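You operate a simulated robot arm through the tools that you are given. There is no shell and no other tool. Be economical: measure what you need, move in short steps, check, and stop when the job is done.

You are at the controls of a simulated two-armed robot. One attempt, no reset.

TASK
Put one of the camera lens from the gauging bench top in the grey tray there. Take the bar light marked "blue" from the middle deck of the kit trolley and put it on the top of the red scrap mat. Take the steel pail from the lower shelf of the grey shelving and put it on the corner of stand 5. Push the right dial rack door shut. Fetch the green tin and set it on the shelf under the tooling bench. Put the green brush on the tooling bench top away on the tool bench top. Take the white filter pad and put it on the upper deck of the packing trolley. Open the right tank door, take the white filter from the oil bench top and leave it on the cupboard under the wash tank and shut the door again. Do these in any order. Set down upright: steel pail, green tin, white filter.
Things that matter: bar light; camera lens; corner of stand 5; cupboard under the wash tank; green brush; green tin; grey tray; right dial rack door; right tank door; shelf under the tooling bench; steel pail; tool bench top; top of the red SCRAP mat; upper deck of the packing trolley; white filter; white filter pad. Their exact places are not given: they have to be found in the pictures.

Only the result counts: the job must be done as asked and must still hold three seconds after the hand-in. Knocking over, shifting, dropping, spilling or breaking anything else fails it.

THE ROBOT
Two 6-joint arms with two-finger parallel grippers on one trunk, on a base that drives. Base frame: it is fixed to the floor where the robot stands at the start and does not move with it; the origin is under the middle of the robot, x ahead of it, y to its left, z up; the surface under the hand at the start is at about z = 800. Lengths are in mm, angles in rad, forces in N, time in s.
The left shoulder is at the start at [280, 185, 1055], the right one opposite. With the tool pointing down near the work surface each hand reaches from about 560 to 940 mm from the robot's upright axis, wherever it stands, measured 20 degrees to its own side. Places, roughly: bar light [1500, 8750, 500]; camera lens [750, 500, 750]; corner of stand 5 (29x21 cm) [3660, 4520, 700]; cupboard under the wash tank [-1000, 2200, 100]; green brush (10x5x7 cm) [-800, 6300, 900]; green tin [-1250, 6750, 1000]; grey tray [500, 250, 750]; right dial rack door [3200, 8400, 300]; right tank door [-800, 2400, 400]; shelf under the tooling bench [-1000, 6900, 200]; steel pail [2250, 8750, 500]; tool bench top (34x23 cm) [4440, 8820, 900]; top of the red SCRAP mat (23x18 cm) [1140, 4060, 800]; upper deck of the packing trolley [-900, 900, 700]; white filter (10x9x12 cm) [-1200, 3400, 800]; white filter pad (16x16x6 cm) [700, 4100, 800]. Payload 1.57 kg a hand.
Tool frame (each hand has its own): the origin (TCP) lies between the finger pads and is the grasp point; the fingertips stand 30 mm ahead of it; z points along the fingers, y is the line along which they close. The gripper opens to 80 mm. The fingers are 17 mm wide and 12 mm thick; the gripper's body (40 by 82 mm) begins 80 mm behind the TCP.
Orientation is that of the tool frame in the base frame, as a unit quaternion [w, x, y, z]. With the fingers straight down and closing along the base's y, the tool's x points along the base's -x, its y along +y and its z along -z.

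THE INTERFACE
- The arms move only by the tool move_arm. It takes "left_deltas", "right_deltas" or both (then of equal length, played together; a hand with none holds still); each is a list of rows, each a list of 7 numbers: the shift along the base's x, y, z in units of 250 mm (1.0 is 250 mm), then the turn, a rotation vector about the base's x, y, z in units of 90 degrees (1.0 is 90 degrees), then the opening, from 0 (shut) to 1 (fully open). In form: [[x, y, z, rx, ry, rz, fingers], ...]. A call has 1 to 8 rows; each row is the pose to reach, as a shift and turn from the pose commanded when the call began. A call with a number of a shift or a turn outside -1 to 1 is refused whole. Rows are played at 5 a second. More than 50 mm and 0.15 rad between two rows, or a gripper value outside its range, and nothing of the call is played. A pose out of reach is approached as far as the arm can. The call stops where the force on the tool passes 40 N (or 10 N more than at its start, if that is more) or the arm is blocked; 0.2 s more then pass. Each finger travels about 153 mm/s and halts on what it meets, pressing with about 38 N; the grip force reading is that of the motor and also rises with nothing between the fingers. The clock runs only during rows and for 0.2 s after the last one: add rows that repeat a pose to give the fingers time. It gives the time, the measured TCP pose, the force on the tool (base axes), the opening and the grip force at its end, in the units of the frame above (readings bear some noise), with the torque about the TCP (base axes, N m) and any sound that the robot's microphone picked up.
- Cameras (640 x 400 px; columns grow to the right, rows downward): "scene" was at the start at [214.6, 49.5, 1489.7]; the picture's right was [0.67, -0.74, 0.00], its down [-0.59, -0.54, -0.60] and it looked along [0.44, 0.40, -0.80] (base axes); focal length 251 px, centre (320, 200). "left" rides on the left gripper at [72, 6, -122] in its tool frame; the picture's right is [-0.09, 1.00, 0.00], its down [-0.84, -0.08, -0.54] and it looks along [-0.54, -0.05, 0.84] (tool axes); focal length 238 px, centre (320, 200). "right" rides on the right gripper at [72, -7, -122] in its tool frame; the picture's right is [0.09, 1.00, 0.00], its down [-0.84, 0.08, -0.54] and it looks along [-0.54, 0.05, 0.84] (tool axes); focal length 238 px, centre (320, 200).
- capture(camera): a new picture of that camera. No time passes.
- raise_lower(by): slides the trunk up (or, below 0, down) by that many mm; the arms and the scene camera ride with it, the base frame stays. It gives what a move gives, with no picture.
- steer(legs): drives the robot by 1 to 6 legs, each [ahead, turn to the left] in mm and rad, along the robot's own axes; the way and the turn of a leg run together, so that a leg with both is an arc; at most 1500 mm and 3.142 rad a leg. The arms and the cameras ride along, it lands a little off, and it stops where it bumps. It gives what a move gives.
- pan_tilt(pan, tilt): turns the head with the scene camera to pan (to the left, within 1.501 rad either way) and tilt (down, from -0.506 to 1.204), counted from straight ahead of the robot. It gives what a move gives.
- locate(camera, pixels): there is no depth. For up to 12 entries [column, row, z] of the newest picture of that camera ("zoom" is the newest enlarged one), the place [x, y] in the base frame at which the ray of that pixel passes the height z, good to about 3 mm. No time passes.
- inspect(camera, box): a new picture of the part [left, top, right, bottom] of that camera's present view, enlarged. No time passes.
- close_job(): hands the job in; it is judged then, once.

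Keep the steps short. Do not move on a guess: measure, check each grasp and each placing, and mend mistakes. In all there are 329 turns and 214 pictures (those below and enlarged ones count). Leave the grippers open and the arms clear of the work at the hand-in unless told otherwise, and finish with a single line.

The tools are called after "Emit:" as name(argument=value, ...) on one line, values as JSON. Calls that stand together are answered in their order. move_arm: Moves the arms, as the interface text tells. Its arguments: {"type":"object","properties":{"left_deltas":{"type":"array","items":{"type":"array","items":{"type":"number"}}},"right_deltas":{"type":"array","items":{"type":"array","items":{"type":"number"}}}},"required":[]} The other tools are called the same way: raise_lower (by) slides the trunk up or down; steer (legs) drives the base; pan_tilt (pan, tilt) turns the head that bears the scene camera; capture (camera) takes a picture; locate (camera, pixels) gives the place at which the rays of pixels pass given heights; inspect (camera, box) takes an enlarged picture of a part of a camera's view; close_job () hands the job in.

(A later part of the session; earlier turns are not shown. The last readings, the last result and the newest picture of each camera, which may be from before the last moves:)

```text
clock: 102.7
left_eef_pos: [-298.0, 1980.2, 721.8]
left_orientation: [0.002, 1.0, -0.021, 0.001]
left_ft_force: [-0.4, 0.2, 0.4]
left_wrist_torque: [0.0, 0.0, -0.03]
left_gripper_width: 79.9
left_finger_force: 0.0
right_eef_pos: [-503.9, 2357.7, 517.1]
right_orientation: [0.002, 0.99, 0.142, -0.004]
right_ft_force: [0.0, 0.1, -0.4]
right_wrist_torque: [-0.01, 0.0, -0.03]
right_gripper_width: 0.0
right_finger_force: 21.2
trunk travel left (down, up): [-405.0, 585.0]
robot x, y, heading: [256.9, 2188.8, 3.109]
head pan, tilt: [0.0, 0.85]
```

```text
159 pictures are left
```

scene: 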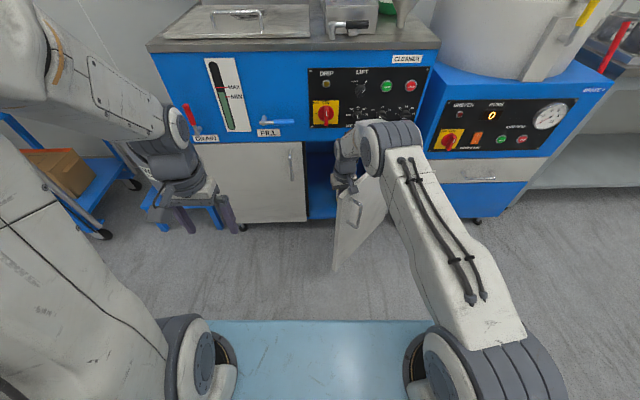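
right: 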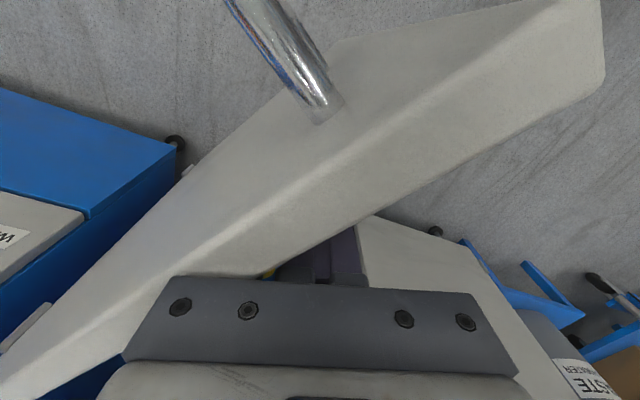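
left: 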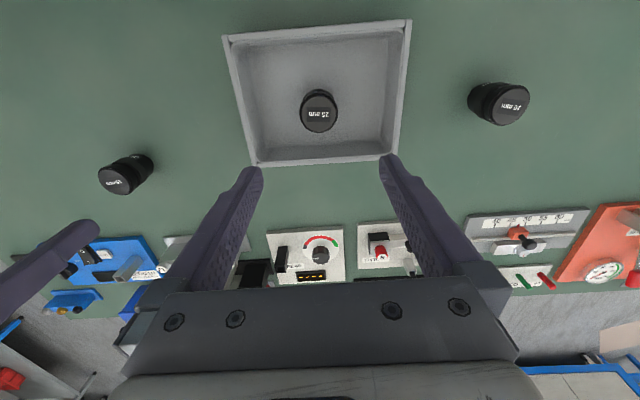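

Works with no resistance. Continue pushing to nearly 90°.

Emit:
move_arm(right_deltas=[[0.03, 0.06, 0, 0, 0, 0.02, 0], [0.06, 0.13, 0, 0, 0, 0.04, 0], [0.085, 0.2, 0, 0, 0, 0.06, 0], [0.11, 0.28, 0, 0, 0, 0.08, 0], [0.13, 0.36, 0, 0, 0, 0.1, 0], [0.15, 0.45, 0, 0, 0, 0.12, 0], [0.165, 0.54, 0, 0, 0, 0.14, 0], [0.175, 0.63, 0, 0, 0, 0.14, 0]])

Emit:
capture(camera="scene")

```text
clock: 104.5
left_eef_pos: [-299.3, 1981.1, 721.4]
left_orientation: [0.0, 1.0, -0.021, 0.0]
left_ft_force: [-1.2, 0.0, 0.2]
left_wrist_torque: [0.02, -0.02, 0.01]
left_gripper_width: 80.2
left_finger_force: 0.2
right_eef_pos: [-459.4, 2512.7, 515.8]
right_orientation: [0.004, 0.968, 0.25, -0.002]
right_ft_force: [-0.5, -0.8, 0.8]
right_wrist_torque: [0.01, 0.05, -0.03]
right_gripper_width: 0.0
right_finger_force: 21.7
trunk travel left (down, up): [-405.0, 585.0]
robot x, y, heading: [260.9, 2188.1, 3.102]
head pan, tilt: [0.0, 0.85]
```

```text
158 pictures are left
```

scene: 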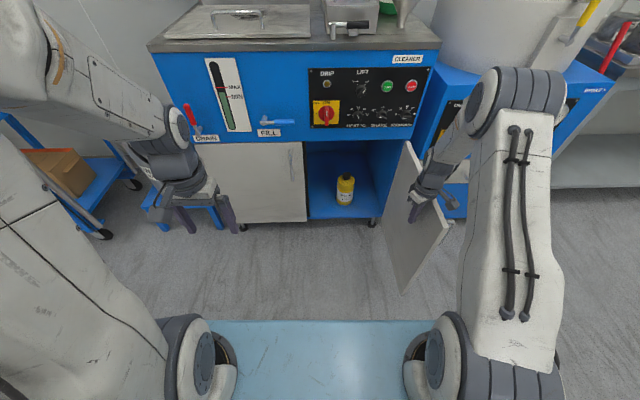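

Door open ~85°. Push a bit further, then measure the cupboard floor and bottle.

Emit:
move_arm(right_deltas=[[0, 0.08, 0, 0, 0, 0, 0], [0, 0.16, 0, 0, 0, 0, 0], [-0.01, 0.24, 0, 0, 0, 0, 0], [-0.02, 0.32, 0, 0, 0, 0, 0], [-0.02, 0.12, 0, 0, 0, 0, 0], [0, -0.07, 0, 0, 0, 0, 0]])

Emit:
inspect(camera="scene", box=[280, 120, 480, 300])

```text
clock: 105.9
left_eef_pos: [-300.0, 1980.9, 721.0]
left_orientation: [0.001, 1.0, -0.021, 0.001]
left_ft_force: [0.8, 0.2, 0.9]
left_wrist_torque: [0.02, -0.02, 0.03]
left_gripper_width: 80.0
left_finger_force: 0.1
right_eef_pos: [-460.4, 2495.9, 519.6]
right_orientation: [0.002, 0.968, 0.25, -0.003]
right_ft_force: [0.1, 0.4, 0.0]
right_wrist_torque: [-0.03, 0.02, 0.02]
right_gripper_width: 0.1
right_finger_force: 21.6
trunk travel left (down, up): [-405.0, 585.0]
robot x, y, heading: [259.1, 2189.9, 3.103]
head pan, tilt: [0.0, 0.85]
```

```text
2.22 times, centred on (380, 210) of scene
```

zoom: 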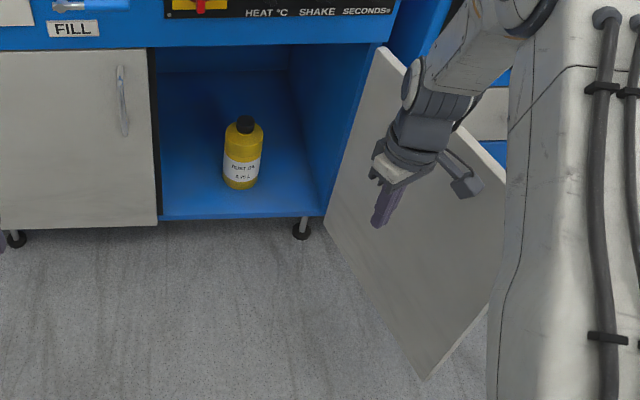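

Emit:
locate(camera="zoom", pixels=[[425, 378, 90], [160, 218, 110], [322, 213, 110], [240, 186, 115], [225, 182, 115], [258, 182, 115], [160, 70, 300], [286, 70, 300], [160, 75, 115]])

```text
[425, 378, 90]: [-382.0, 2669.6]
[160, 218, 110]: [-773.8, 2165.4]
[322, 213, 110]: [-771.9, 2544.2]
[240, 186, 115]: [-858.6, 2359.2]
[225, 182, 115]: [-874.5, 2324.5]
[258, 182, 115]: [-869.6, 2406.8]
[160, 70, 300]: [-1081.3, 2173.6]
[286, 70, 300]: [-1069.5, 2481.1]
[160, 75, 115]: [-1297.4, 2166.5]
```

Door is open ~105°; bottle inside at about (-890,2362). Now raise the trunk and retract the right hand for the drive to the oil bench.

Emit:
raise_lower(by=400)

Emit:
move_arm(right_deltas=[[0.08, -0.1, 0.1, 0, 0, -0.03, 0.5], [0.16, -0.2, 0.2, 0, 0, -0.06, 1], [0.24, -0.3, 0.3, 0, 0, -0.09, 1], [0.32, -0.4, 0.4, 0, 0, -0.12, 1], [0.4, -0.5, 0.5, 0, 0, -0.16, 1], [0.48, -0.6, 0.6, 0, 0, -0.16, 1]])

Emit:
steer(legs=[[190, 0], [0, -0.8], [0, -0.73]])

Emit:
pan_tilt(pan=0.5, tilt=0.6)

Emit:
capture(camera="scene")

```text
clock: 109.7
left_eef_pos: [-299.0, 1980.3, 1120.9]
left_orientation: [0.0, 1.0, -0.02, 0.0]
left_ft_force: [-0.3, -0.1, 0.0]
left_wrist_torque: [-0.04, -0.02, -0.01]
left_gripper_width: 79.9
left_finger_force: 0.1
right_eef_pos: [-460.9, 2495.3, 919.7]
right_orientation: [0.002, 0.968, 0.251, -0.003]
right_ft_force: [-0.1, 0.4, -1.1]
right_wrist_torque: [-0.02, 0.0, 0.01]
right_gripper_width: 0.0
right_finger_force: 21.1
trunk travel left (down, up): [-805.0, 185.0]
robot x, y, heading: [254.3, 2183.9, 3.103]
head pan, tilt: [0.0, 0.85]
```

```text
clock: 111.1
left_eef_pos: [-299.8, 1981.2, 1121.7]
left_orientation: [0.001, 1.0, -0.021, 0.0]
left_ft_force: [0.3, 0.6, 0.4]
left_wrist_torque: [-0.01, -0.01, -0.03]
left_gripper_width: 80.0
left_finger_force: 0.1
right_eef_pos: [-340.1, 2344.9, 1073.5]
right_orientation: [0.001, 0.992, 0.126, -0.002]
right_ft_force: [-0.2, 0.3, 0.6]
right_wrist_torque: [0.03, -0.01, 0.0]
right_gripper_width: 80.0
right_finger_force: 0.0
trunk travel left (down, up): [-805.0, 185.0]
robot x, y, heading: [257.3, 2188.6, 3.106]
head pan, tilt: [0.0, 0.85]
```

```text
clock: 116.7
left_eef_pos: [-172.6, 2736.5, 1121.0]
left_orientation: [0.0, 0.713, -0.701, -0.001]
left_ft_force: [0.3, -0.1, -0.9]
left_wrist_torque: [0.0, 0.0, 0.01]
left_gripper_width: 80.0
left_finger_force: 0.1
right_eef_pos: [187.4, 2799.9, 1073.0]
right_orientation: [-0.001, 0.809, -0.588, -0.004]
right_ft_force: [0.1, 0.2, 0.4]
right_wrist_torque: [0.03, 0.0, -0.02]
right_gripper_width: 80.1
right_finger_force: 0.0
trunk travel left (down, up): [-805.0, 185.0]
robot x, y, heading: [65.2, 2196.0, 1.589]
head pan, tilt: [0.0, 0.85]
```

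```text
clock: 117.6
left_eef_pos: [-173.0, 2737.7, 1122.3]
left_orientation: [0.002, 0.713, -0.701, 0.0]
left_ft_force: [-0.7, -0.2, -0.1]
left_wrist_torque: [-0.01, -0.01, 0.02]
left_gripper_width: 79.9
left_finger_force: 0.1
right_eef_pos: [188.0, 2800.1, 1073.7]
right_orientation: [-0.002, 0.808, -0.589, -0.003]
right_ft_force: [0.4, -1.4, 0.5]
right_wrist_torque: [0.01, 0.01, -0.04]
right_gripper_width: 79.8
right_finger_force: 0.0
trunk travel left (down, up): [-805.0, 185.0]
robot x, y, heading: [68.8, 2197.8, 1.592]
head pan, tilt: [0.499, 0.6]
```

```text
156 pictures are left
```

scene: 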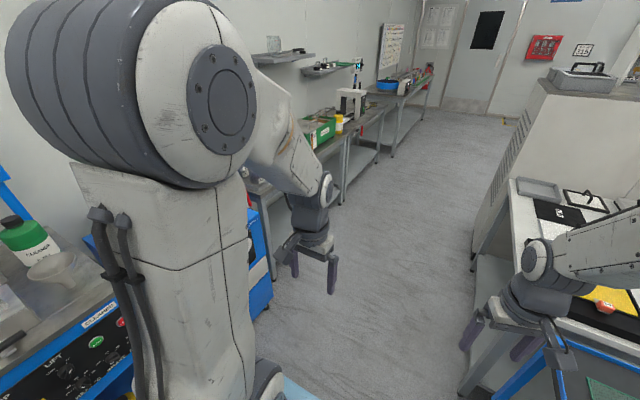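

Drive north ~1000 mm alongside the oil bench and look.

Emit:
steer(legs=[[1050, 0]])

Emit:
steer(legs=[[0, 0.8], [0, 0.75]])

Emit:
pan_tilt(pan=0, tilt=0.7)

Emit:
capture(camera="scene")

```text
clock: 123.0
left_eef_pos: [-201.4, 3778.9, 1122.6]
left_orientation: [0.0, 0.716, -0.699, 0.0]
left_ft_force: [-0.2, 0.1, -0.4]
left_wrist_torque: [0.02, 0.03, 0.04]
left_gripper_width: 80.0
left_finger_force: 0.0
right_eef_pos: [159.7, 3844.0, 1073.6]
right_orientation: [-0.001, 0.811, -0.585, -0.004]
right_ft_force: [0.6, 0.8, 0.3]
right_wrist_torque: [-0.02, 0.0, 0.02]
right_gripper_width: 79.9
right_finger_force: 0.0
trunk travel left (down, up): [-805.0, 185.0]
robot x, y, heading: [41.5, 3239.6, 1.595]
head pan, tilt: [0.499, 0.6]
```

```text
clock: 124.9
left_eef_pos: [-439.6, 3580.2, 1121.4]
left_orientation: [0.001, 0.871, -0.491, 0.0]
left_ft_force: [0.1, -1.2, -0.3]
left_wrist_torque: [-0.01, 0.05, 0.0]
left_gripper_width: 79.9
left_finger_force: 0.0
right_eef_pos: [-160.0, 3816.7, 1073.3]
right_orientation: [0.0, 0.934, -0.356, -0.004]
right_ft_force: [0.4, 0.9, -0.9]
right_wrist_torque: [0.0, -0.01, 0.03]
right_gripper_width: 80.0
right_finger_force: 0.0
trunk travel left (down, up): [-805.0, 185.0]
robot x, y, heading: [43.6, 3232.2, 2.108]
head pan, tilt: [0.499, 0.6]
stopped in leg 1: the robot was blocked; the commanded pose is now the measured one
```

```text
clock: 125.8
left_eef_pos: [-440.0, 3579.2, 1121.2]
left_orientation: [0.002, 0.872, -0.49, 0.001]
left_ft_force: [-0.1, -0.9, -0.1]
left_wrist_torque: [-0.05, -0.01, 0.0]
left_gripper_width: 80.0
left_finger_force: 0.1
right_eef_pos: [-159.4, 3816.4, 1073.7]
right_orientation: [0.0, 0.934, -0.356, -0.003]
right_ft_force: [-0.9, 0.9, -0.5]
right_wrist_torque: [0.01, 0.02, 0.0]
right_gripper_width: 79.8
right_finger_force: 0.0
trunk travel left (down, up): [-805.0, 185.0]
robot x, y, heading: [41.4, 3232.1, 2.114]
head pan, tilt: [0.0, 0.7]
```

```text
155 pictures are left
```

scene: 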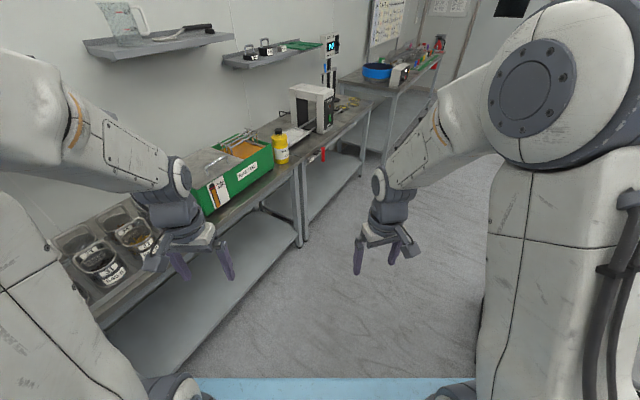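

Rear bumped something lightly on the east side. Turn back a little, and inspect the bench.

Emit:
steer(legs=[[0, -0.2]])

Emit:
inspect(camera="scene", box=[20, 20, 460, 300])

Emit:
pan_tilt(pan=-1.5, tilt=0.9)

Emit:
capture(camera="scene")

```text
clock: 127.0
left_eef_pos: [-361.5, 3667.8, 1121.1]
left_orientation: [0.001, 0.818, -0.575, 0.001]
left_ft_force: [-0.2, 0.2, 0.0]
left_wrist_torque: [0.01, -0.01, -0.05]
left_gripper_width: 80.0
left_finger_force: 0.0
right_eef_pos: [-39.9, 3844.5, 1074.0]
right_orientation: [-0.001, 0.894, -0.447, -0.003]
right_ft_force: [0.0, 0.6, -0.1]
right_wrist_torque: [0.0, -0.06, 0.03]
right_gripper_width: 79.7
right_finger_force: 0.2
trunk travel left (down, up): [-805.0, 185.0]
robot x, y, heading: [38.2, 3231.6, 1.911]
head pan, tilt: [0.0, 0.7]
```

```text
1.43 times, centred on (240, 160) of scene
```

zoom: 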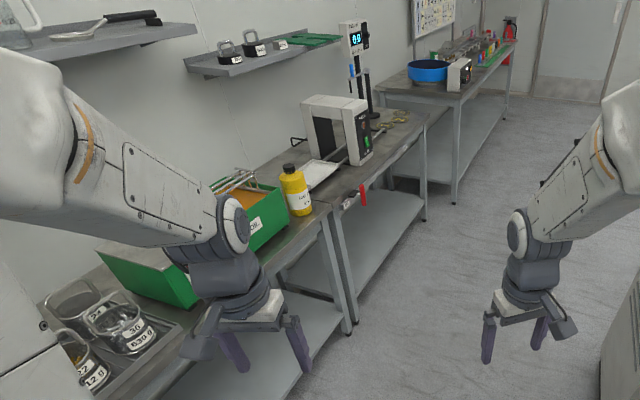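

```text
clock: 128.6
left_eef_pos: [-361.2, 3668.2, 1121.1]
left_orientation: [0.001, 0.818, -0.575, 0.0]
left_ft_force: [0.6, 0.2, -0.4]
left_wrist_torque: [0.04, 0.03, -0.02]
left_gripper_width: 79.9
left_finger_force: 0.1
right_eef_pos: [-41.0, 3844.6, 1074.7]
right_orientation: [-0.001, 0.894, -0.447, -0.003]
right_ft_force: [-0.5, 0.9, 0.3]
right_wrist_torque: [0.02, -0.03, 0.03]
right_gripper_width: 80.0
right_finger_force: 0.1
trunk travel left (down, up): [-805.0, 185.0]
robot x, y, heading: [38.4, 3232.1, 1.911]
head pan, tilt: [-1.499, 0.901]
```

```text
153 pictures are left
```

scene: 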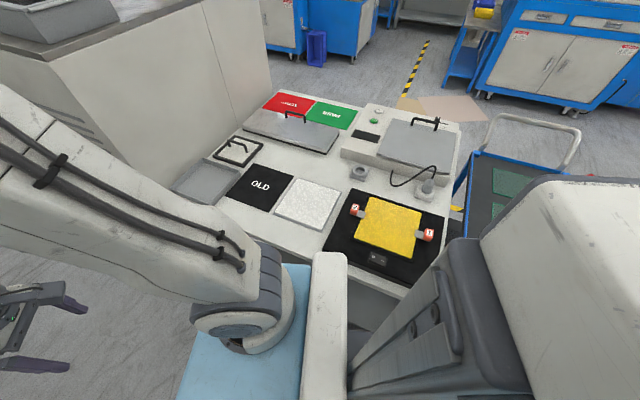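

The table shows the white filter pad (307,203) and red scrap mat (288,103). Measure.

Emit:
locate(camera="scene", pixels=[[307, 203, 800], [307, 203, 860], [288, 103, 800], [270, 100, 800], [314, 110, 800], [303, 120, 800], [285, 92, 800], [320, 290, 800], [465, 230, 800], [475, 150, 750], [410, 290, 800]])

Emit:
inspect(camera="scene", box=[180, 80, 460, 255])

```text
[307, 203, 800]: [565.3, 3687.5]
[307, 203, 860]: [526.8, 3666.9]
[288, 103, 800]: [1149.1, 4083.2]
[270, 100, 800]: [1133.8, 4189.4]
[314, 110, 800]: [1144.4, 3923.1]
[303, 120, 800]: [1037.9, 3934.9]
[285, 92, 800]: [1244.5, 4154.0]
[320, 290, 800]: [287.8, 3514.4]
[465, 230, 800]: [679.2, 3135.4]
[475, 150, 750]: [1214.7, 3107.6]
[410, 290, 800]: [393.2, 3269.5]
```

```text
2.29 times, centred on (320, 168) of scene
```

zoom: 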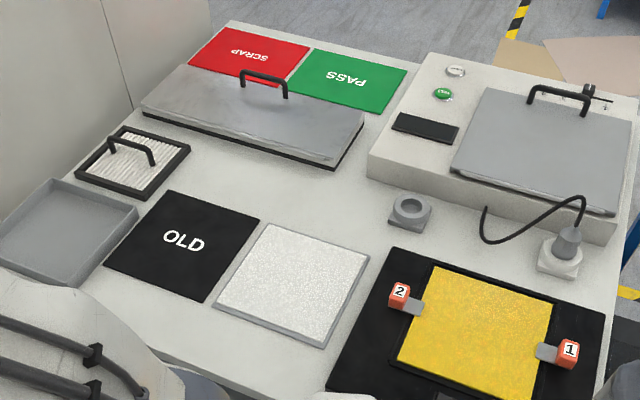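

The pleated pad with a black handle near (700,4000) is the filter pad. Now look left for the white filter.

Emit:
pan_tilt(pan=1.3, tilt=0.7)

Emit:
capture(camera="scene")

```text
clock: 131.0
left_eef_pos: [-361.6, 3667.7, 1121.4]
left_orientation: [0.001, 0.818, -0.575, 0.0]
left_ft_force: [-0.2, 0.3, 0.0]
left_wrist_torque: [-0.01, 0.01, 0.01]
left_gripper_width: 80.0
left_finger_force: 0.0
right_eef_pos: [-39.9, 3844.5, 1074.0]
right_orientation: [0.0, 0.894, -0.448, -0.004]
right_ft_force: [0.3, -0.1, 0.9]
right_wrist_torque: [-0.01, 0.02, -0.03]
right_gripper_width: 80.0
right_finger_force: 0.1
trunk travel left (down, up): [-805.0, 185.0]
robot x, y, heading: [41.0, 3234.4, 1.908]
head pan, tilt: [1.3, 0.7]
```

```text
151 pictures are left
```

scene: 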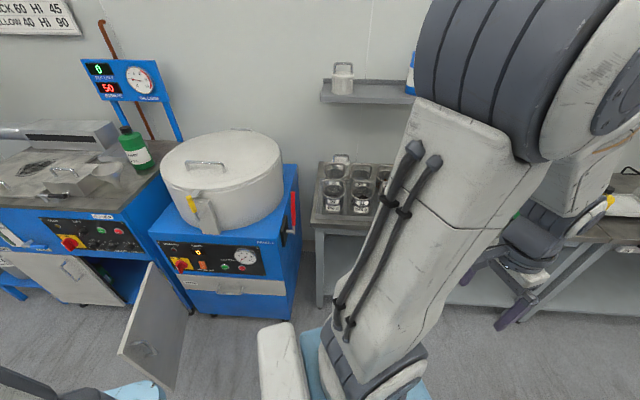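

Raise the trunk a bit more, then drive an arc to face the oil bench.

Emit:
raise_lower(by=150)

Emit:
steer(legs=[[320, 0.2], [0, 0.5]])

Emit:
pan_tilt(pan=0.3, tilt=0.9)

Emit:
capture(camera="scene")

```text
clock: 132.8
left_eef_pos: [-361.0, 3667.0, 1271.3]
left_orientation: [0.001, 0.818, -0.575, -0.001]
left_ft_force: [0.0, -1.3, 0.4]
left_wrist_torque: [0.02, -0.02, 0.03]
left_gripper_width: 80.0
left_finger_force: 0.0
right_eef_pos: [-39.7, 3844.0, 1223.0]
right_orientation: [-0.001, 0.895, -0.447, -0.004]
right_ft_force: [0.2, -0.4, 0.8]
right_wrist_torque: [0.0, -0.01, 0.0]
right_gripper_width: 80.1
right_finger_force: 0.0
trunk travel left (down, up): [-955.0, 35.0]
robot x, y, heading: [38.9, 3230.8, 1.913]
head pan, tilt: [1.3, 0.7]
```

```text
clock: 136.3
left_eef_pos: [-682.1, 3592.1, 1270.7]
left_orientation: [0.001, 0.966, -0.26, 0.0]
left_ft_force: [0.4, -0.4, 0.5]
left_wrist_torque: [-0.05, 0.03, 0.02]
left_gripper_width: 80.2
left_finger_force: 0.1
right_eef_pos: [-548.3, 3932.9, 1223.3]
right_orientation: [0.0, 0.993, -0.115, -0.003]
right_ft_force: [-0.3, 0.5, 0.1]
right_wrist_torque: [-0.03, 0.02, -0.02]
right_gripper_width: 80.3
right_finger_force: 0.1
trunk travel left (down, up): [-955.0, 35.0]
robot x, y, heading: [-93.2, 3516.8, 2.612]
head pan, tilt: [1.3, 0.7]
```

```text
clock: 137.6
left_eef_pos: [-681.8, 3591.7, 1270.8]
left_orientation: [0.0, 0.965, -0.261, 0.001]
left_ft_force: [-0.4, 1.1, 0.2]
left_wrist_torque: [-0.03, 0.01, 0.01]
left_gripper_width: 80.0
left_finger_force: 0.2
right_eef_pos: [-546.5, 3932.4, 1223.6]
right_orientation: [0.001, 0.993, -0.115, -0.004]
right_ft_force: [-0.3, 0.4, 0.5]
right_wrist_torque: [-0.02, 0.01, 0.01]
right_gripper_width: 79.9
right_finger_force: 0.1
trunk travel left (down, up): [-955.0, 35.0]
robot x, y, heading: [-95.0, 3516.1, 2.61]
head pan, tilt: [0.3, 0.901]
```

```text
150 pictures are left
```

scene: 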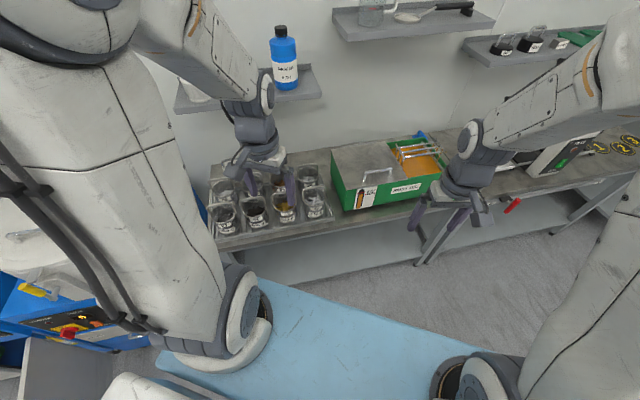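

Emit:
capture(camera="left")

Emit:
inspect(camera="scene", box=[180, 120, 400, 260])

```text
149 pictures are left
```

left: 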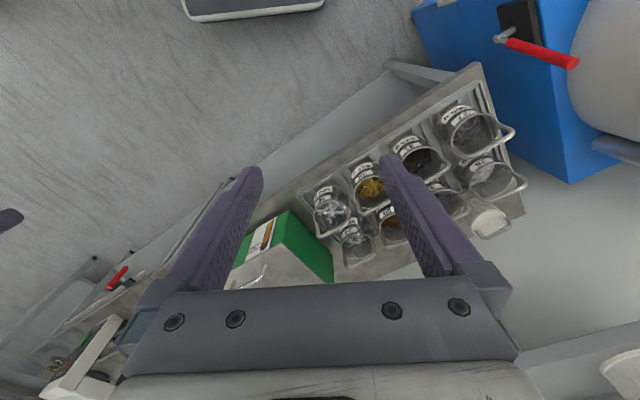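

```text
2.86 times, centred on (290, 190) of scene
```

zoom: 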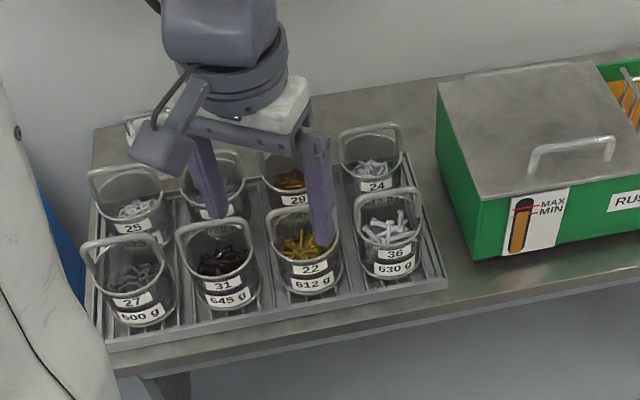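

A white round item with a handle is behind the basket tray, left image (490,222). Inspect it.

Emit:
inspect(camera="left", box=[380, 80, 580, 260])

Emit:
locate(camera="left", pixels=[[490, 222, 820], [490, 222, 900], [480, 65, 800], [524, 215, 800], [385, 65, 800], [280, 185, 800], [460, 115, 880], [385, 275, 800]])

```text
2.22 times, centred on (480, 170) of left
```

zoom: 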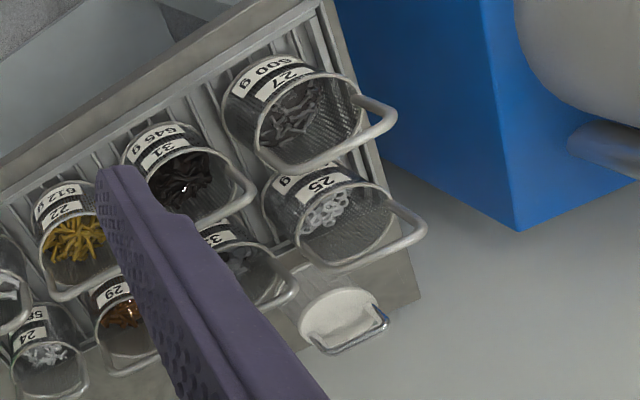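

```text
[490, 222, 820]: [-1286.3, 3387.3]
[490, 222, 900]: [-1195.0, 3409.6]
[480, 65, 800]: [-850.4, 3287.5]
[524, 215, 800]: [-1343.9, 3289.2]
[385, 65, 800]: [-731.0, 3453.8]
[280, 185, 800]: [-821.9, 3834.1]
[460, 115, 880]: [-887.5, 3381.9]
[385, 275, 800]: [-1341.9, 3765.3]
```

Filter at about (-1195,3410), top near z 900. Face west and drive nearer.

Emit:
steer(legs=[[0, 0.26], [0, 0.27]])

Emit:
steer(legs=[[200, 0]])

Emit:
pan_tilt(pan=0.0, tilt=0.9)

Emit:
capture(camera="scene")

Emit:
capture(camera="left")

```text
clock: 139.8
left_eef_pos: [-639.5, 3282.8, 1270.8]
left_orientation: [0.0, 1.0, 0.002, 0.001]
left_ft_force: [-0.3, 0.1, -0.4]
left_wrist_torque: [0.04, 0.01, 0.03]
left_gripper_width: 80.0
left_finger_force: 0.1
right_eef_pos: [-697.1, 3645.7, 1222.7]
right_orientation: [0.002, 0.989, 0.149, -0.003]
right_ft_force: [-0.7, -0.1, 0.2]
right_wrist_torque: [-0.02, -0.01, 0.0]
right_gripper_width: 79.9
right_finger_force: 0.0
trunk travel left (down, up): [-955.0, 35.0]
robot x, y, heading: [-96.6, 3515.9, -3.141]
head pan, tilt: [0.3, 0.901]
```

```text
clock: 141.3
left_eef_pos: [-837.6, 3284.1, 1270.4]
left_orientation: [0.001, 1.0, 0.0, 0.001]
left_ft_force: [-0.7, -0.9, -0.8]
left_wrist_torque: [-0.04, 0.0, 0.0]
left_gripper_width: 80.0
left_finger_force: 0.0
right_eef_pos: [-893.5, 3646.8, 1224.1]
right_orientation: [0.001, 0.989, 0.149, -0.004]
right_ft_force: [-0.5, 0.1, -0.7]
right_wrist_torque: [0.0, -0.01, -0.01]
right_gripper_width: 80.1
right_finger_force: 0.1
trunk travel left (down, up): [-955.0, 35.0]
robot x, y, heading: [-296.8, 3515.7, 3.144]
head pan, tilt: [0.3, 0.901]
```

```text
clock: 142.1
left_eef_pos: [-836.9, 3284.1, 1272.4]
left_orientation: [0.001, 1.0, 0.0, 0.001]
left_ft_force: [0.2, 0.5, 0.7]
left_wrist_torque: [-0.02, 0.02, 0.02]
left_gripper_width: 79.9
left_finger_force: 0.0
right_eef_pos: [-895.2, 3645.5, 1223.8]
right_orientation: [0.002, 0.989, 0.149, -0.003]
right_ft_force: [-0.1, -0.1, 0.1]
right_wrist_torque: [-0.04, -0.05, 0.02]
right_gripper_width: 80.0
right_finger_force: 0.1
trunk travel left (down, up): [-955.0, 35.0]
robot x, y, heading: [-290.9, 3516.2, 3.141]
head pan, tilt: [0.0, 0.901]
```

```text
146 pictures are left
```

scene: 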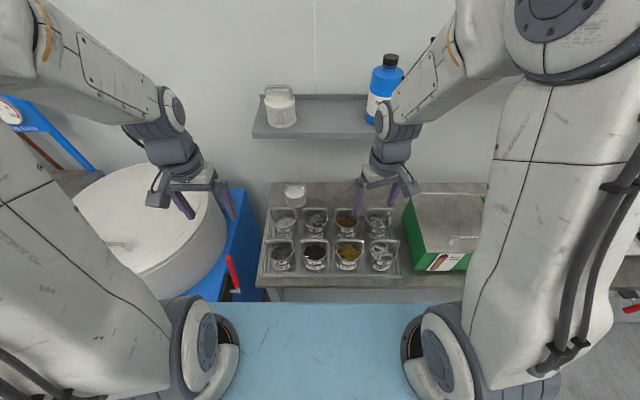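

```text
145 pictures are left
```

left: 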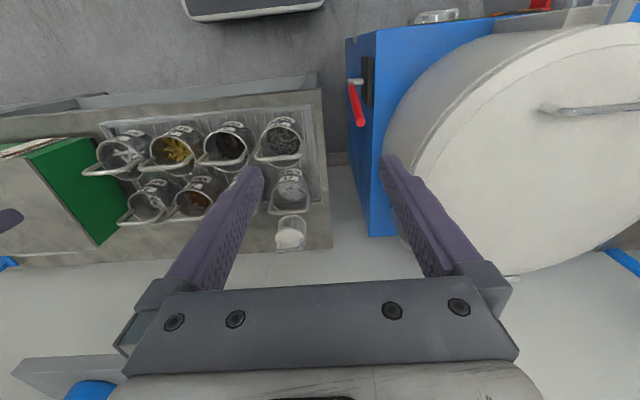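

Emit:
inspect(camera="scene", box=[255, 70, 335, 220])

Emit:
locate(camera="scene", pixels=[[295, 186, 900], [295, 205, 805], [284, 190, 880], [306, 190, 880], [262, 136, 1300], [395, 97, 1300]])

Emit:
locate(camera="left", pixels=[[290, 238, 890], [290, 238, 860], [274, 235, 870], [306, 235, 870], [292, 215, 800]])

```text
2.67 times, centred on (295, 145) of scene
```

zoom: 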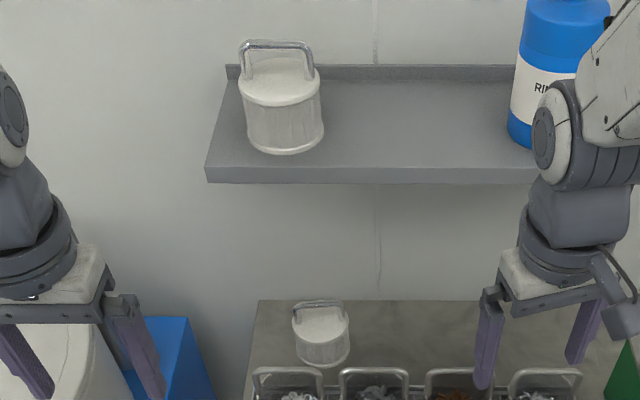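

```text
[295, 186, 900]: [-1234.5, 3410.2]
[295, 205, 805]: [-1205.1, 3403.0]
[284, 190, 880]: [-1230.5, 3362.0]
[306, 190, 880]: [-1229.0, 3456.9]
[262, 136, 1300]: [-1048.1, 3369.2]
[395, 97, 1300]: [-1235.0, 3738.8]
```

```text
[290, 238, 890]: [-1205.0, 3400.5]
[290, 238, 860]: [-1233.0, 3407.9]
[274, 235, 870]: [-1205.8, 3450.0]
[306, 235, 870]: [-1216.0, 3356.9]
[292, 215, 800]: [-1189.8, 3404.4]
```

The bench filter is a white drum with a loop handle whose bar runs along y at about z≈920. I'll move closer and yaw the left hand 90° so that the fingers close along x on the bar.

Emit:
steer(legs=[[70, 0]])

Emit:
move_arm(left_deltas=[[0, 0, 0, 0, 0, 0.09, 1], [0, 0, 0, 0, 0, 0.18, 1], [0, 0, 0, 0, 0, 0.27, 1], [0, 0, 0, 0, 0, 0.36, 1], [0, 0, 0, 0, 0, 0.45, 1], [0, 0, 0, 0, 0, 0.54, 1], [0, 0, 0, 0, 0, 0.63, 1], [0, 0, 0, 0, 0, 0.72, 1]])

Emit:
move_arm(left_deltas=[[-0.05, 0.05, -0.05, 0, 0, 0.09, 1], [-0.1, 0.1, -0.1, 0, 0, 0.18, 1], [-0.15, 0.15, -0.15, 0, 0, 0.28, 1], [-0.2, 0.2, -0.2, 0, 0, 0.28, 1]])

Emit:
capture(camera="left")

```text
clock: 143.1
left_eef_pos: [-906.2, 3284.7, 1270.3]
left_orientation: [0.001, 1.0, 0.0, 0.001]
left_ft_force: [-0.3, -0.1, 0.1]
left_wrist_torque: [0.01, 0.02, 0.02]
left_gripper_width: 80.1
left_finger_force: 0.0
right_eef_pos: [-963.6, 3647.3, 1223.4]
right_orientation: [0.002, 0.989, 0.147, -0.003]
right_ft_force: [-1.2, 0.5, 0.2]
right_wrist_torque: [0.0, -0.02, -0.01]
right_gripper_width: 80.2
right_finger_force: 0.1
trunk travel left (down, up): [-955.0, 35.0]
robot x, y, heading: [-360.3, 3518.5, 3.136]
head pan, tilt: [0.0, 0.901]
```

```text
clock: 144.9
left_eef_pos: [-905.9, 3283.2, 1270.4]
left_orientation: [0.0, 0.844, 0.537, 0.001]
left_ft_force: [0.3, 0.9, 0.1]
left_wrist_torque: [-0.02, -0.01, -0.01]
left_gripper_width: 79.9
left_finger_force: 0.0
right_eef_pos: [-962.6, 3646.6, 1224.3]
right_orientation: [0.002, 0.989, 0.149, -0.003]
right_ft_force: [-0.1, -0.7, -1.0]
right_wrist_torque: [0.01, -0.02, -0.03]
right_gripper_width: 80.1
right_finger_force: 0.1
trunk travel left (down, up): [-955.0, 35.0]
robot x, y, heading: [-356.4, 3516.0, 3.14]
head pan, tilt: [0.0, 0.901]
```

```text
refused: row 3 steps farther than a row can; nothing moved
```

```text
143 pictures are left
```

left: 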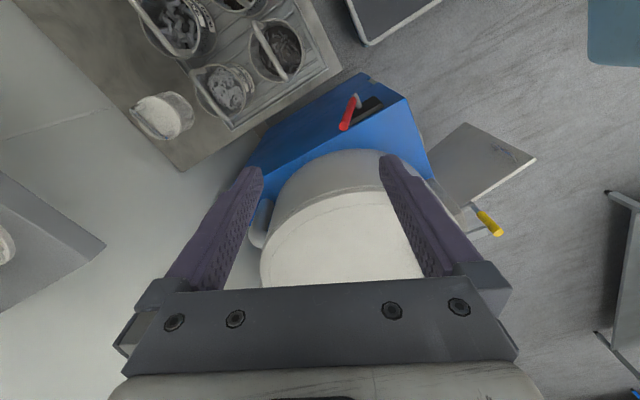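

Finish the yaw, move toward y=3405 and lower.

Emit:
move_arm(left_deltas=[[0, 0.07, -0.1, 0, 0, 0.09, 1], [0, 0.14, -0.2, 0, 0, 0.18, 1], [0, 0.21, -0.3, 0, 0, 0.27, 1], [0, 0.28, -0.4, 0, 0, 0.28, 1], [0, 0.36, -0.5, 0, 0, 0.28, 1], [0, 0.44, -0.6, 0, 0, 0.28, 1], [0, 0.5, -0.7, 0, 0, 0.28, 1]])

Emit:
move_arm(left_deltas=[[0, 0, 0, 0, 0.09, 0, 1], [0, 0, 0, 0, 0.18, 0, 1], [0, 0, 0, 0, 0.27, 0, 1], [0, 0, 0, 0, 0.36, 0, 1], [0, 0, 0, 0, 0.45, 0, 1], [0, 0, 0, 0, 0.5, 0, 1]])

Emit:
capture(camera="left")

Emit:
capture(camera="scene")

```text
clock: 146.5
left_eef_pos: [-905.9, 3413.7, 1095.7]
left_orientation: [-0.001, 0.706, 0.708, 0.001]
left_ft_force: [0.9, 0.7, -0.4]
left_wrist_torque: [0.03, 0.01, 0.02]
left_gripper_width: 79.9
left_finger_force: 0.0
right_eef_pos: [-964.1, 3647.6, 1222.8]
right_orientation: [0.001, 0.989, 0.149, -0.002]
right_ft_force: [-0.5, -0.6, 0.7]
right_wrist_torque: [0.05, 0.01, 0.0]
right_gripper_width: 79.7
right_finger_force: 0.2
trunk travel left (down, up): [-955.0, 35.0]
robot x, y, heading: [-362.5, 3514.1, 3.14]
head pan, tilt: [0.0, 0.901]
```

```text
clock: 147.9
left_eef_pos: [-952.3, 3460.3, 1054.5]
left_orientation: [-0.272, 0.654, 0.653, -0.27]
left_ft_force: [-1.0, 0.0, -0.2]
left_wrist_torque: [-0.03, -0.01, 0.02]
left_gripper_width: 79.9
left_finger_force: 0.1
left hand out of reach, approached as far as the arm can: row 2, 3, 4, 5, 6
right_eef_pos: [-963.2, 3647.2, 1223.3]
right_orientation: [0.001, 0.989, 0.15, -0.004]
right_ft_force: [0.0, 0.9, 0.4]
right_wrist_torque: [0.0, 0.01, 0.01]
right_gripper_width: 80.2
right_finger_force: 0.0
trunk travel left (down, up): [-955.0, 35.0]
robot x, y, heading: [-357.8, 3515.8, 3.142]
head pan, tilt: [0.0, 0.901]
```

```text
142 pictures are left
```

left: 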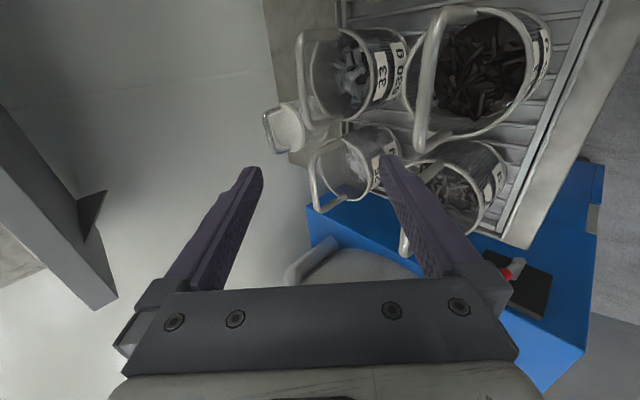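

```text
141 pictures are left
```

scene: 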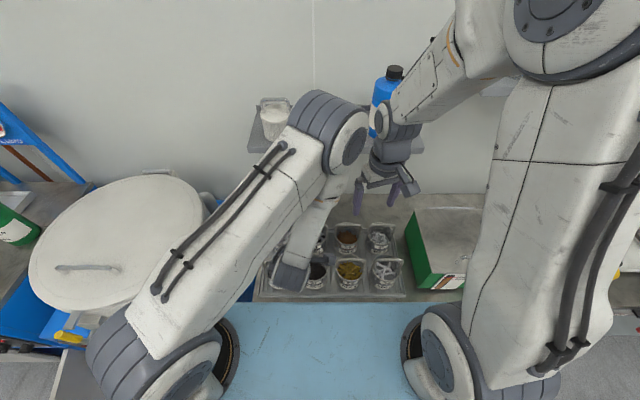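

Emit:
inspect(camera="left", box=[230, 80, 350, 170])

Emit:
locate(camera="left", pixels=[[264, 115, 915], [272, 150, 915], [264, 115, 900], [290, 128, 880], [300, 150, 805], [100, 305, 1150], [100, 305, 1200], [0, 105, 1200]])

```text
4.44 times, centred on (290, 125) of left
```

zoom: 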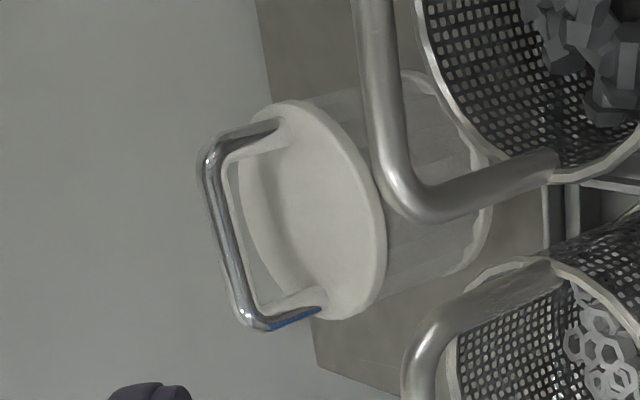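

```text
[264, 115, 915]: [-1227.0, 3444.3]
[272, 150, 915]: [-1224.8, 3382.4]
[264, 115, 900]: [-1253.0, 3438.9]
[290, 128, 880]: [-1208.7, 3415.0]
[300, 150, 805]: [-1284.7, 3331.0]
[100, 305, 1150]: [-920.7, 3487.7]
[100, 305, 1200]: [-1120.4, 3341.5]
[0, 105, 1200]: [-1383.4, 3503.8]
```

Handle bar: x≈-1228, y 3383–3443, z≈914. Approach along the 45° line to a point 120 mm short, fingers half open.

Emit:
move_arm(left_deltas=[[-0.15, -0.04, -0.04, 0, 0, 0, 0.5], [-0.3, -0.08, -0.08, 0, 0, 0, 0.5], [-0.45, -0.12, -0.12, 0, 0, 0, 0.5], [-0.6, -0.16, -0.16, 0, 0, 0, 0.5], [-0.732, -0.19, -0.19, 0, 0, 0, 0.5]])

Emit:
capture(camera="left")

Emit:
capture(camera="scene")

```text
clock: 149.1
left_eef_pos: [-1138.1, 3406.6, 1004.7]
left_orientation: [-0.271, 0.653, 0.653, -0.27]
left_ft_force: [0.1, -0.3, 0.6]
left_wrist_torque: [-0.02, 0.04, -0.01]
left_gripper_width: 39.9
left_finger_force: 0.1
right_eef_pos: [-963.3, 3645.8, 1224.1]
right_orientation: [0.001, 0.989, 0.148, -0.003]
right_ft_force: [0.5, 0.0, 0.4]
right_wrist_torque: [0.0, -0.01, 0.0]
right_gripper_width: 80.1
right_finger_force: 0.1
trunk travel left (down, up): [-955.0, 35.0]
robot x, y, heading: [-360.2, 3515.5, 3.142]
head pan, tilt: [0.0, 0.901]
```

```text
139 pictures are left
```

left: 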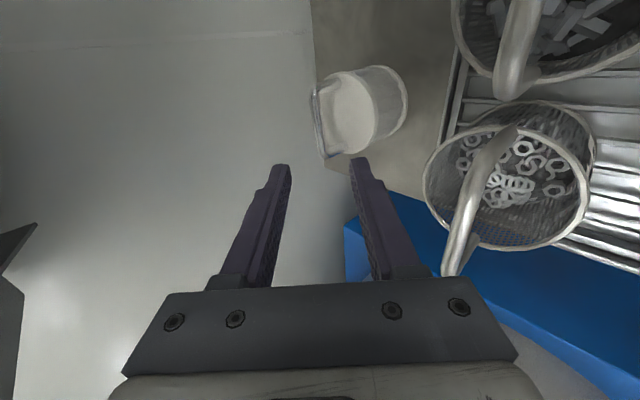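

```text
138 pictures are left
```

scene: 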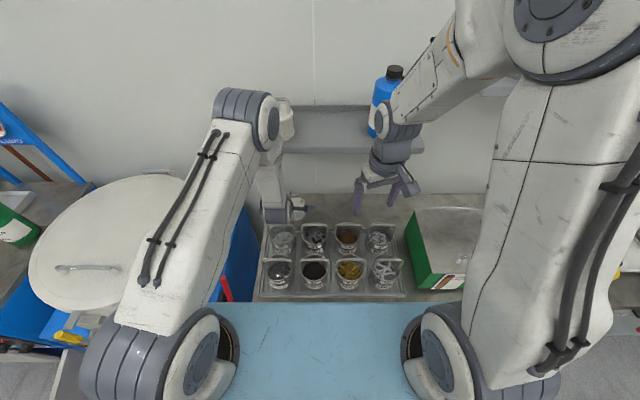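

Emit:
inspect(camera="left", box=[270, 50, 430, 180])

Emit:
locate(camera="left", pixels=[[314, 92, 914], [326, 155, 914], [320, 122, 914], [320, 122, 905], [320, 122, 925]])

```text
3.08 times, centred on (350, 115) of left
```

zoom: 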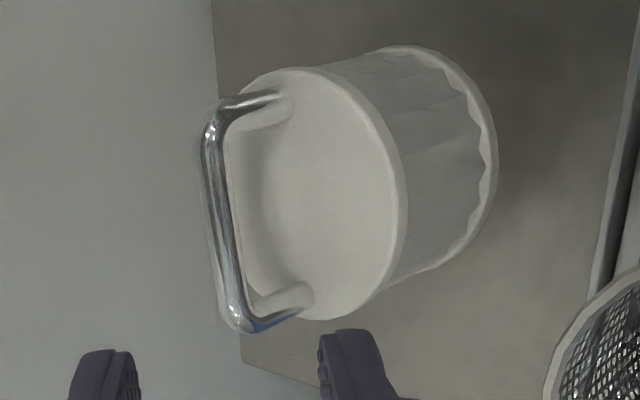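

```text
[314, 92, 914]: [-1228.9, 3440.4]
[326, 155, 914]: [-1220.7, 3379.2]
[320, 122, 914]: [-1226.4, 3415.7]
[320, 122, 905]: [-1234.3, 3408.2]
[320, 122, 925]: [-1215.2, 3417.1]
```

Lateral alignment is good. Advance 114 mm along the tool axis.

Emit:
move_arm(left_deltas=[[-0.08, 0.003, -0.083, 0, 0, 0, 0.5], [-0.16, 0.006, -0.165, 0, 0, 0, 0.5], [-0.24, 0.01, -0.248, 0, 0, 0, 0.5], [-0.316, 0.012, -0.326, 0, 0, 0, 0.5]])

Emit:
capture(camera="left")

```text
clock: 150.1
left_eef_pos: [-1216.3, 3410.2, 923.1]
left_orientation: [-0.271, 0.652, 0.654, -0.269]
left_ft_force: [-0.1, -0.8, -0.7]
left_wrist_torque: [-0.01, -0.02, -0.01]
left_gripper_width: 40.2
left_finger_force: 0.0
right_eef_pos: [-962.3, 3647.8, 1223.6]
right_orientation: [0.001, 0.989, 0.149, -0.003]
right_ft_force: [-0.1, 0.3, 0.3]
right_wrist_torque: [0.04, 0.01, 0.01]
right_gripper_width: 79.8
right_finger_force: 0.1
trunk travel left (down, up): [-955.0, 35.0]
robot x, y, heading: [-358.3, 3520.3, 3.139]
head pan, tilt: [0.0, 0.901]
```

```text
136 pictures are left
```

left: 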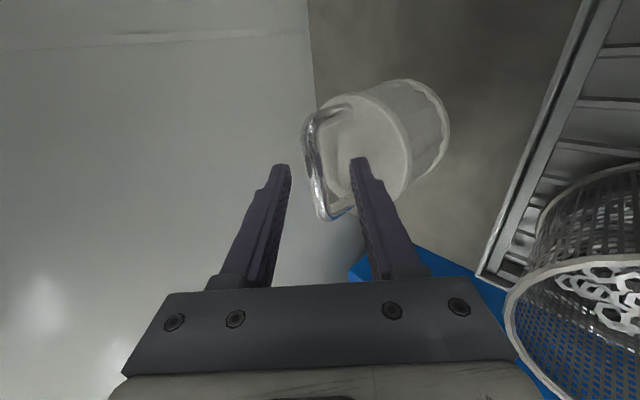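

Emit:
locate(camera="left", pixels=[[312, 122, 914], [322, 213, 914], [317, 165, 914], [317, 165, 905]])

Emit:
inspect(camera="left", box=[240, 70, 460, 240])

```text
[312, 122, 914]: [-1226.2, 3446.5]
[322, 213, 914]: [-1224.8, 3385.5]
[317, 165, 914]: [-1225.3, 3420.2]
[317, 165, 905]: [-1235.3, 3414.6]
```

```text
2.35 times, centred on (350, 155) of left
```

zoom: 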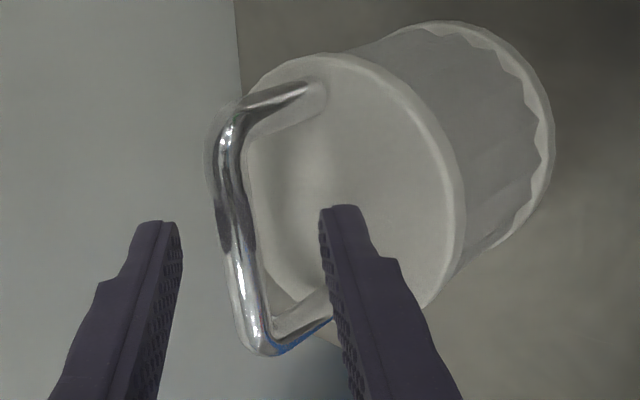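

Bar centre y≈3416; shift +6 mm, advance 5 mm more, and close.

Emit:
move_arm(left_deltas=[[-0.014, 0.024, -0.014, 0, 0, 0, 0.5], [-0.014, 0.024, -0.014, 0, 0, 0, 0.5], [-0.014, 0.024, -0.014, 0, 0, 0, 0], [-0.014, 0.024, -0.014, 0, 0, 0, 0], [-0.014, 0.024, -0.014, 0, 0, 0, 0]])

Emit:
capture(camera="left")

```text
clock: 151.3
left_eef_pos: [-1220.9, 3417.3, 922.7]
left_orientation: [-0.274, 0.652, 0.652, -0.272]
left_ft_force: [-6.0, 0.9, 16.8]
left_wrist_torque: [0.61, 0.42, 0.15]
left_gripper_width: 11.7
left_finger_force: 29.6
right_eef_pos: [-961.3, 3646.3, 1222.8]
right_orientation: [0.001, 0.989, 0.149, -0.003]
right_ft_force: [-0.3, -0.2, -0.7]
right_wrist_torque: [-0.01, 0.02, -0.05]
right_gripper_width: 79.8
right_finger_force: 0.1
trunk travel left (down, up): [-955.0, 35.0]
robot x, y, heading: [-357.9, 3513.6, 3.138]
head pan, tilt: [0.0, 0.901]
```

```text
134 pictures are left
```

left: 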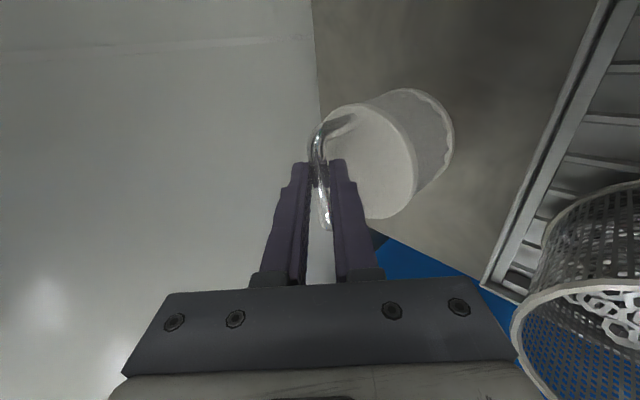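

Gripped (11.7 mm). Lift 80 mm slowly and look.

Emit:
move_arm(left_deltas=[[0, 0, 0.04, 0, 0, 0, 0], [0, 0, 0.1, 0, 0, 0, 0], [0, 0, 0.18, 0, 0, 0, 0], [0, 0, 0.26, 0, 0, 0, 0], [0, 0, 0.32, 0, 0, 0, 0]])

Emit:
capture(camera="left")

Emit:
capture(camera="right")

Emit:
capture(camera="scene")

```text
clock: 152.5
left_eef_pos: [-1217.7, 3417.9, 998.9]
left_orientation: [-0.271, 0.653, 0.654, -0.27]
left_ft_force: [0.2, 0.3, -2.5]
left_wrist_torque: [0.02, -0.01, -0.03]
left_gripper_width: 10.8
left_finger_force: 28.1
right_eef_pos: [-962.9, 3647.3, 1223.0]
right_orientation: [0.002, 0.989, 0.149, -0.004]
right_ft_force: [-0.4, 0.1, -0.4]
right_wrist_torque: [0.0, 0.02, -0.02]
right_gripper_width: 80.2
right_finger_force: 0.0
trunk travel left (down, up): [-955.0, 35.0]
robot x, y, heading: [-356.1, 3515.4, 3.141]
head pan, tilt: [0.0, 0.901]
```

```text
133 pictures are left
```

left: 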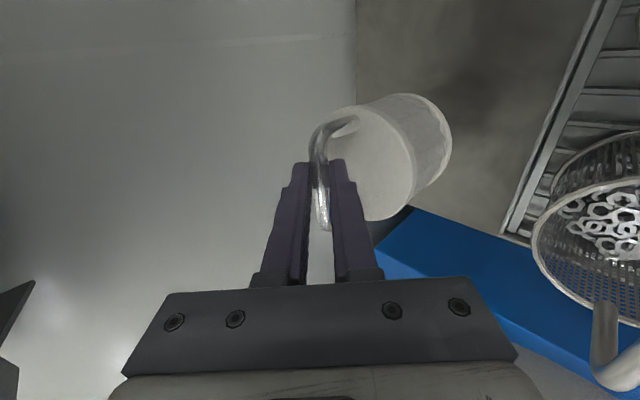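

```text
132 pictures are left
```

right: 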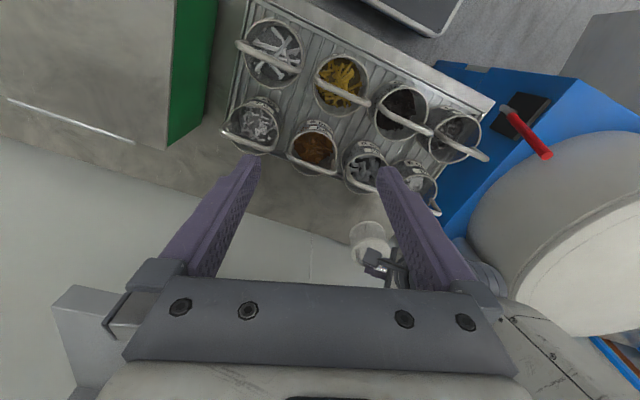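

```text
131 pictures are left
```

scene: 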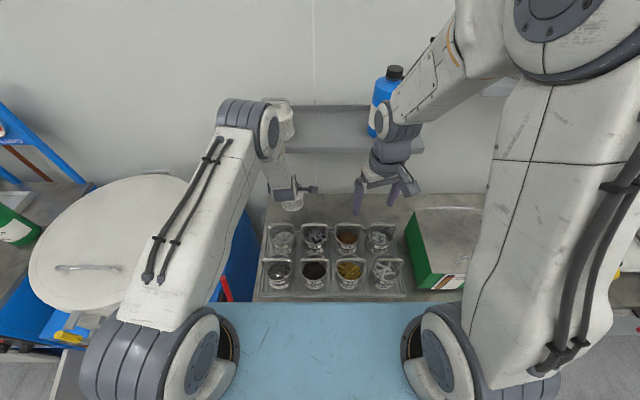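

Held. Retract back along the tool axis and raise above the pot height.

Emit:
move_arm(left_deltas=[[0.1, 0, 0.1, 0, 0, 0, 0], [0.22, 0, 0.22, 0, 0, 0, 0], [0.34, 0, 0.34, 0, 0, 0, 0], [0.46, 0, 0.46, 0, 0, 0, 0], [0.58, 0, 0.58, 0, 0, 0, 0], [0.65, 0, 0.7, 0, 0, 0, 0], [0.7, 0, 0.85, 0, 0, 0, 0], [0.7, 0, 1.0, 0, 0, 0, 0]])

Emit:
capture(camera="scene")

```text
clock: 154.3
left_eef_pos: [-1043.1, 3416.7, 1251.5]
left_orientation: [-0.271, 0.654, 0.654, -0.268]
left_ft_force: [0.7, 0.2, -1.6]
left_wrist_torque: [0.0, -0.02, -0.03]
left_gripper_width: 11.2
left_finger_force: 29.0
right_eef_pos: [-962.8, 3648.1, 1222.9]
right_orientation: [0.0, 0.989, 0.149, -0.003]
right_ft_force: [-0.6, 0.0, -0.1]
right_wrist_torque: [0.02, 0.02, 0.0]
right_gripper_width: 80.1
right_finger_force: 0.1
trunk travel left (down, up): [-955.0, 35.0]
robot x, y, heading: [-362.2, 3515.2, 3.143]
head pan, tilt: [0.0, 0.901]
```

```text
130 pictures are left
```

scene: 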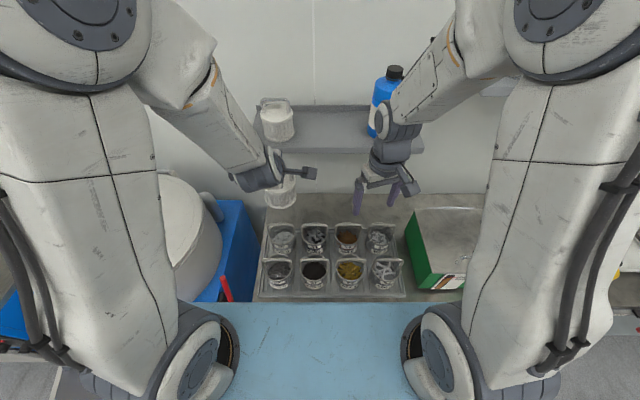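

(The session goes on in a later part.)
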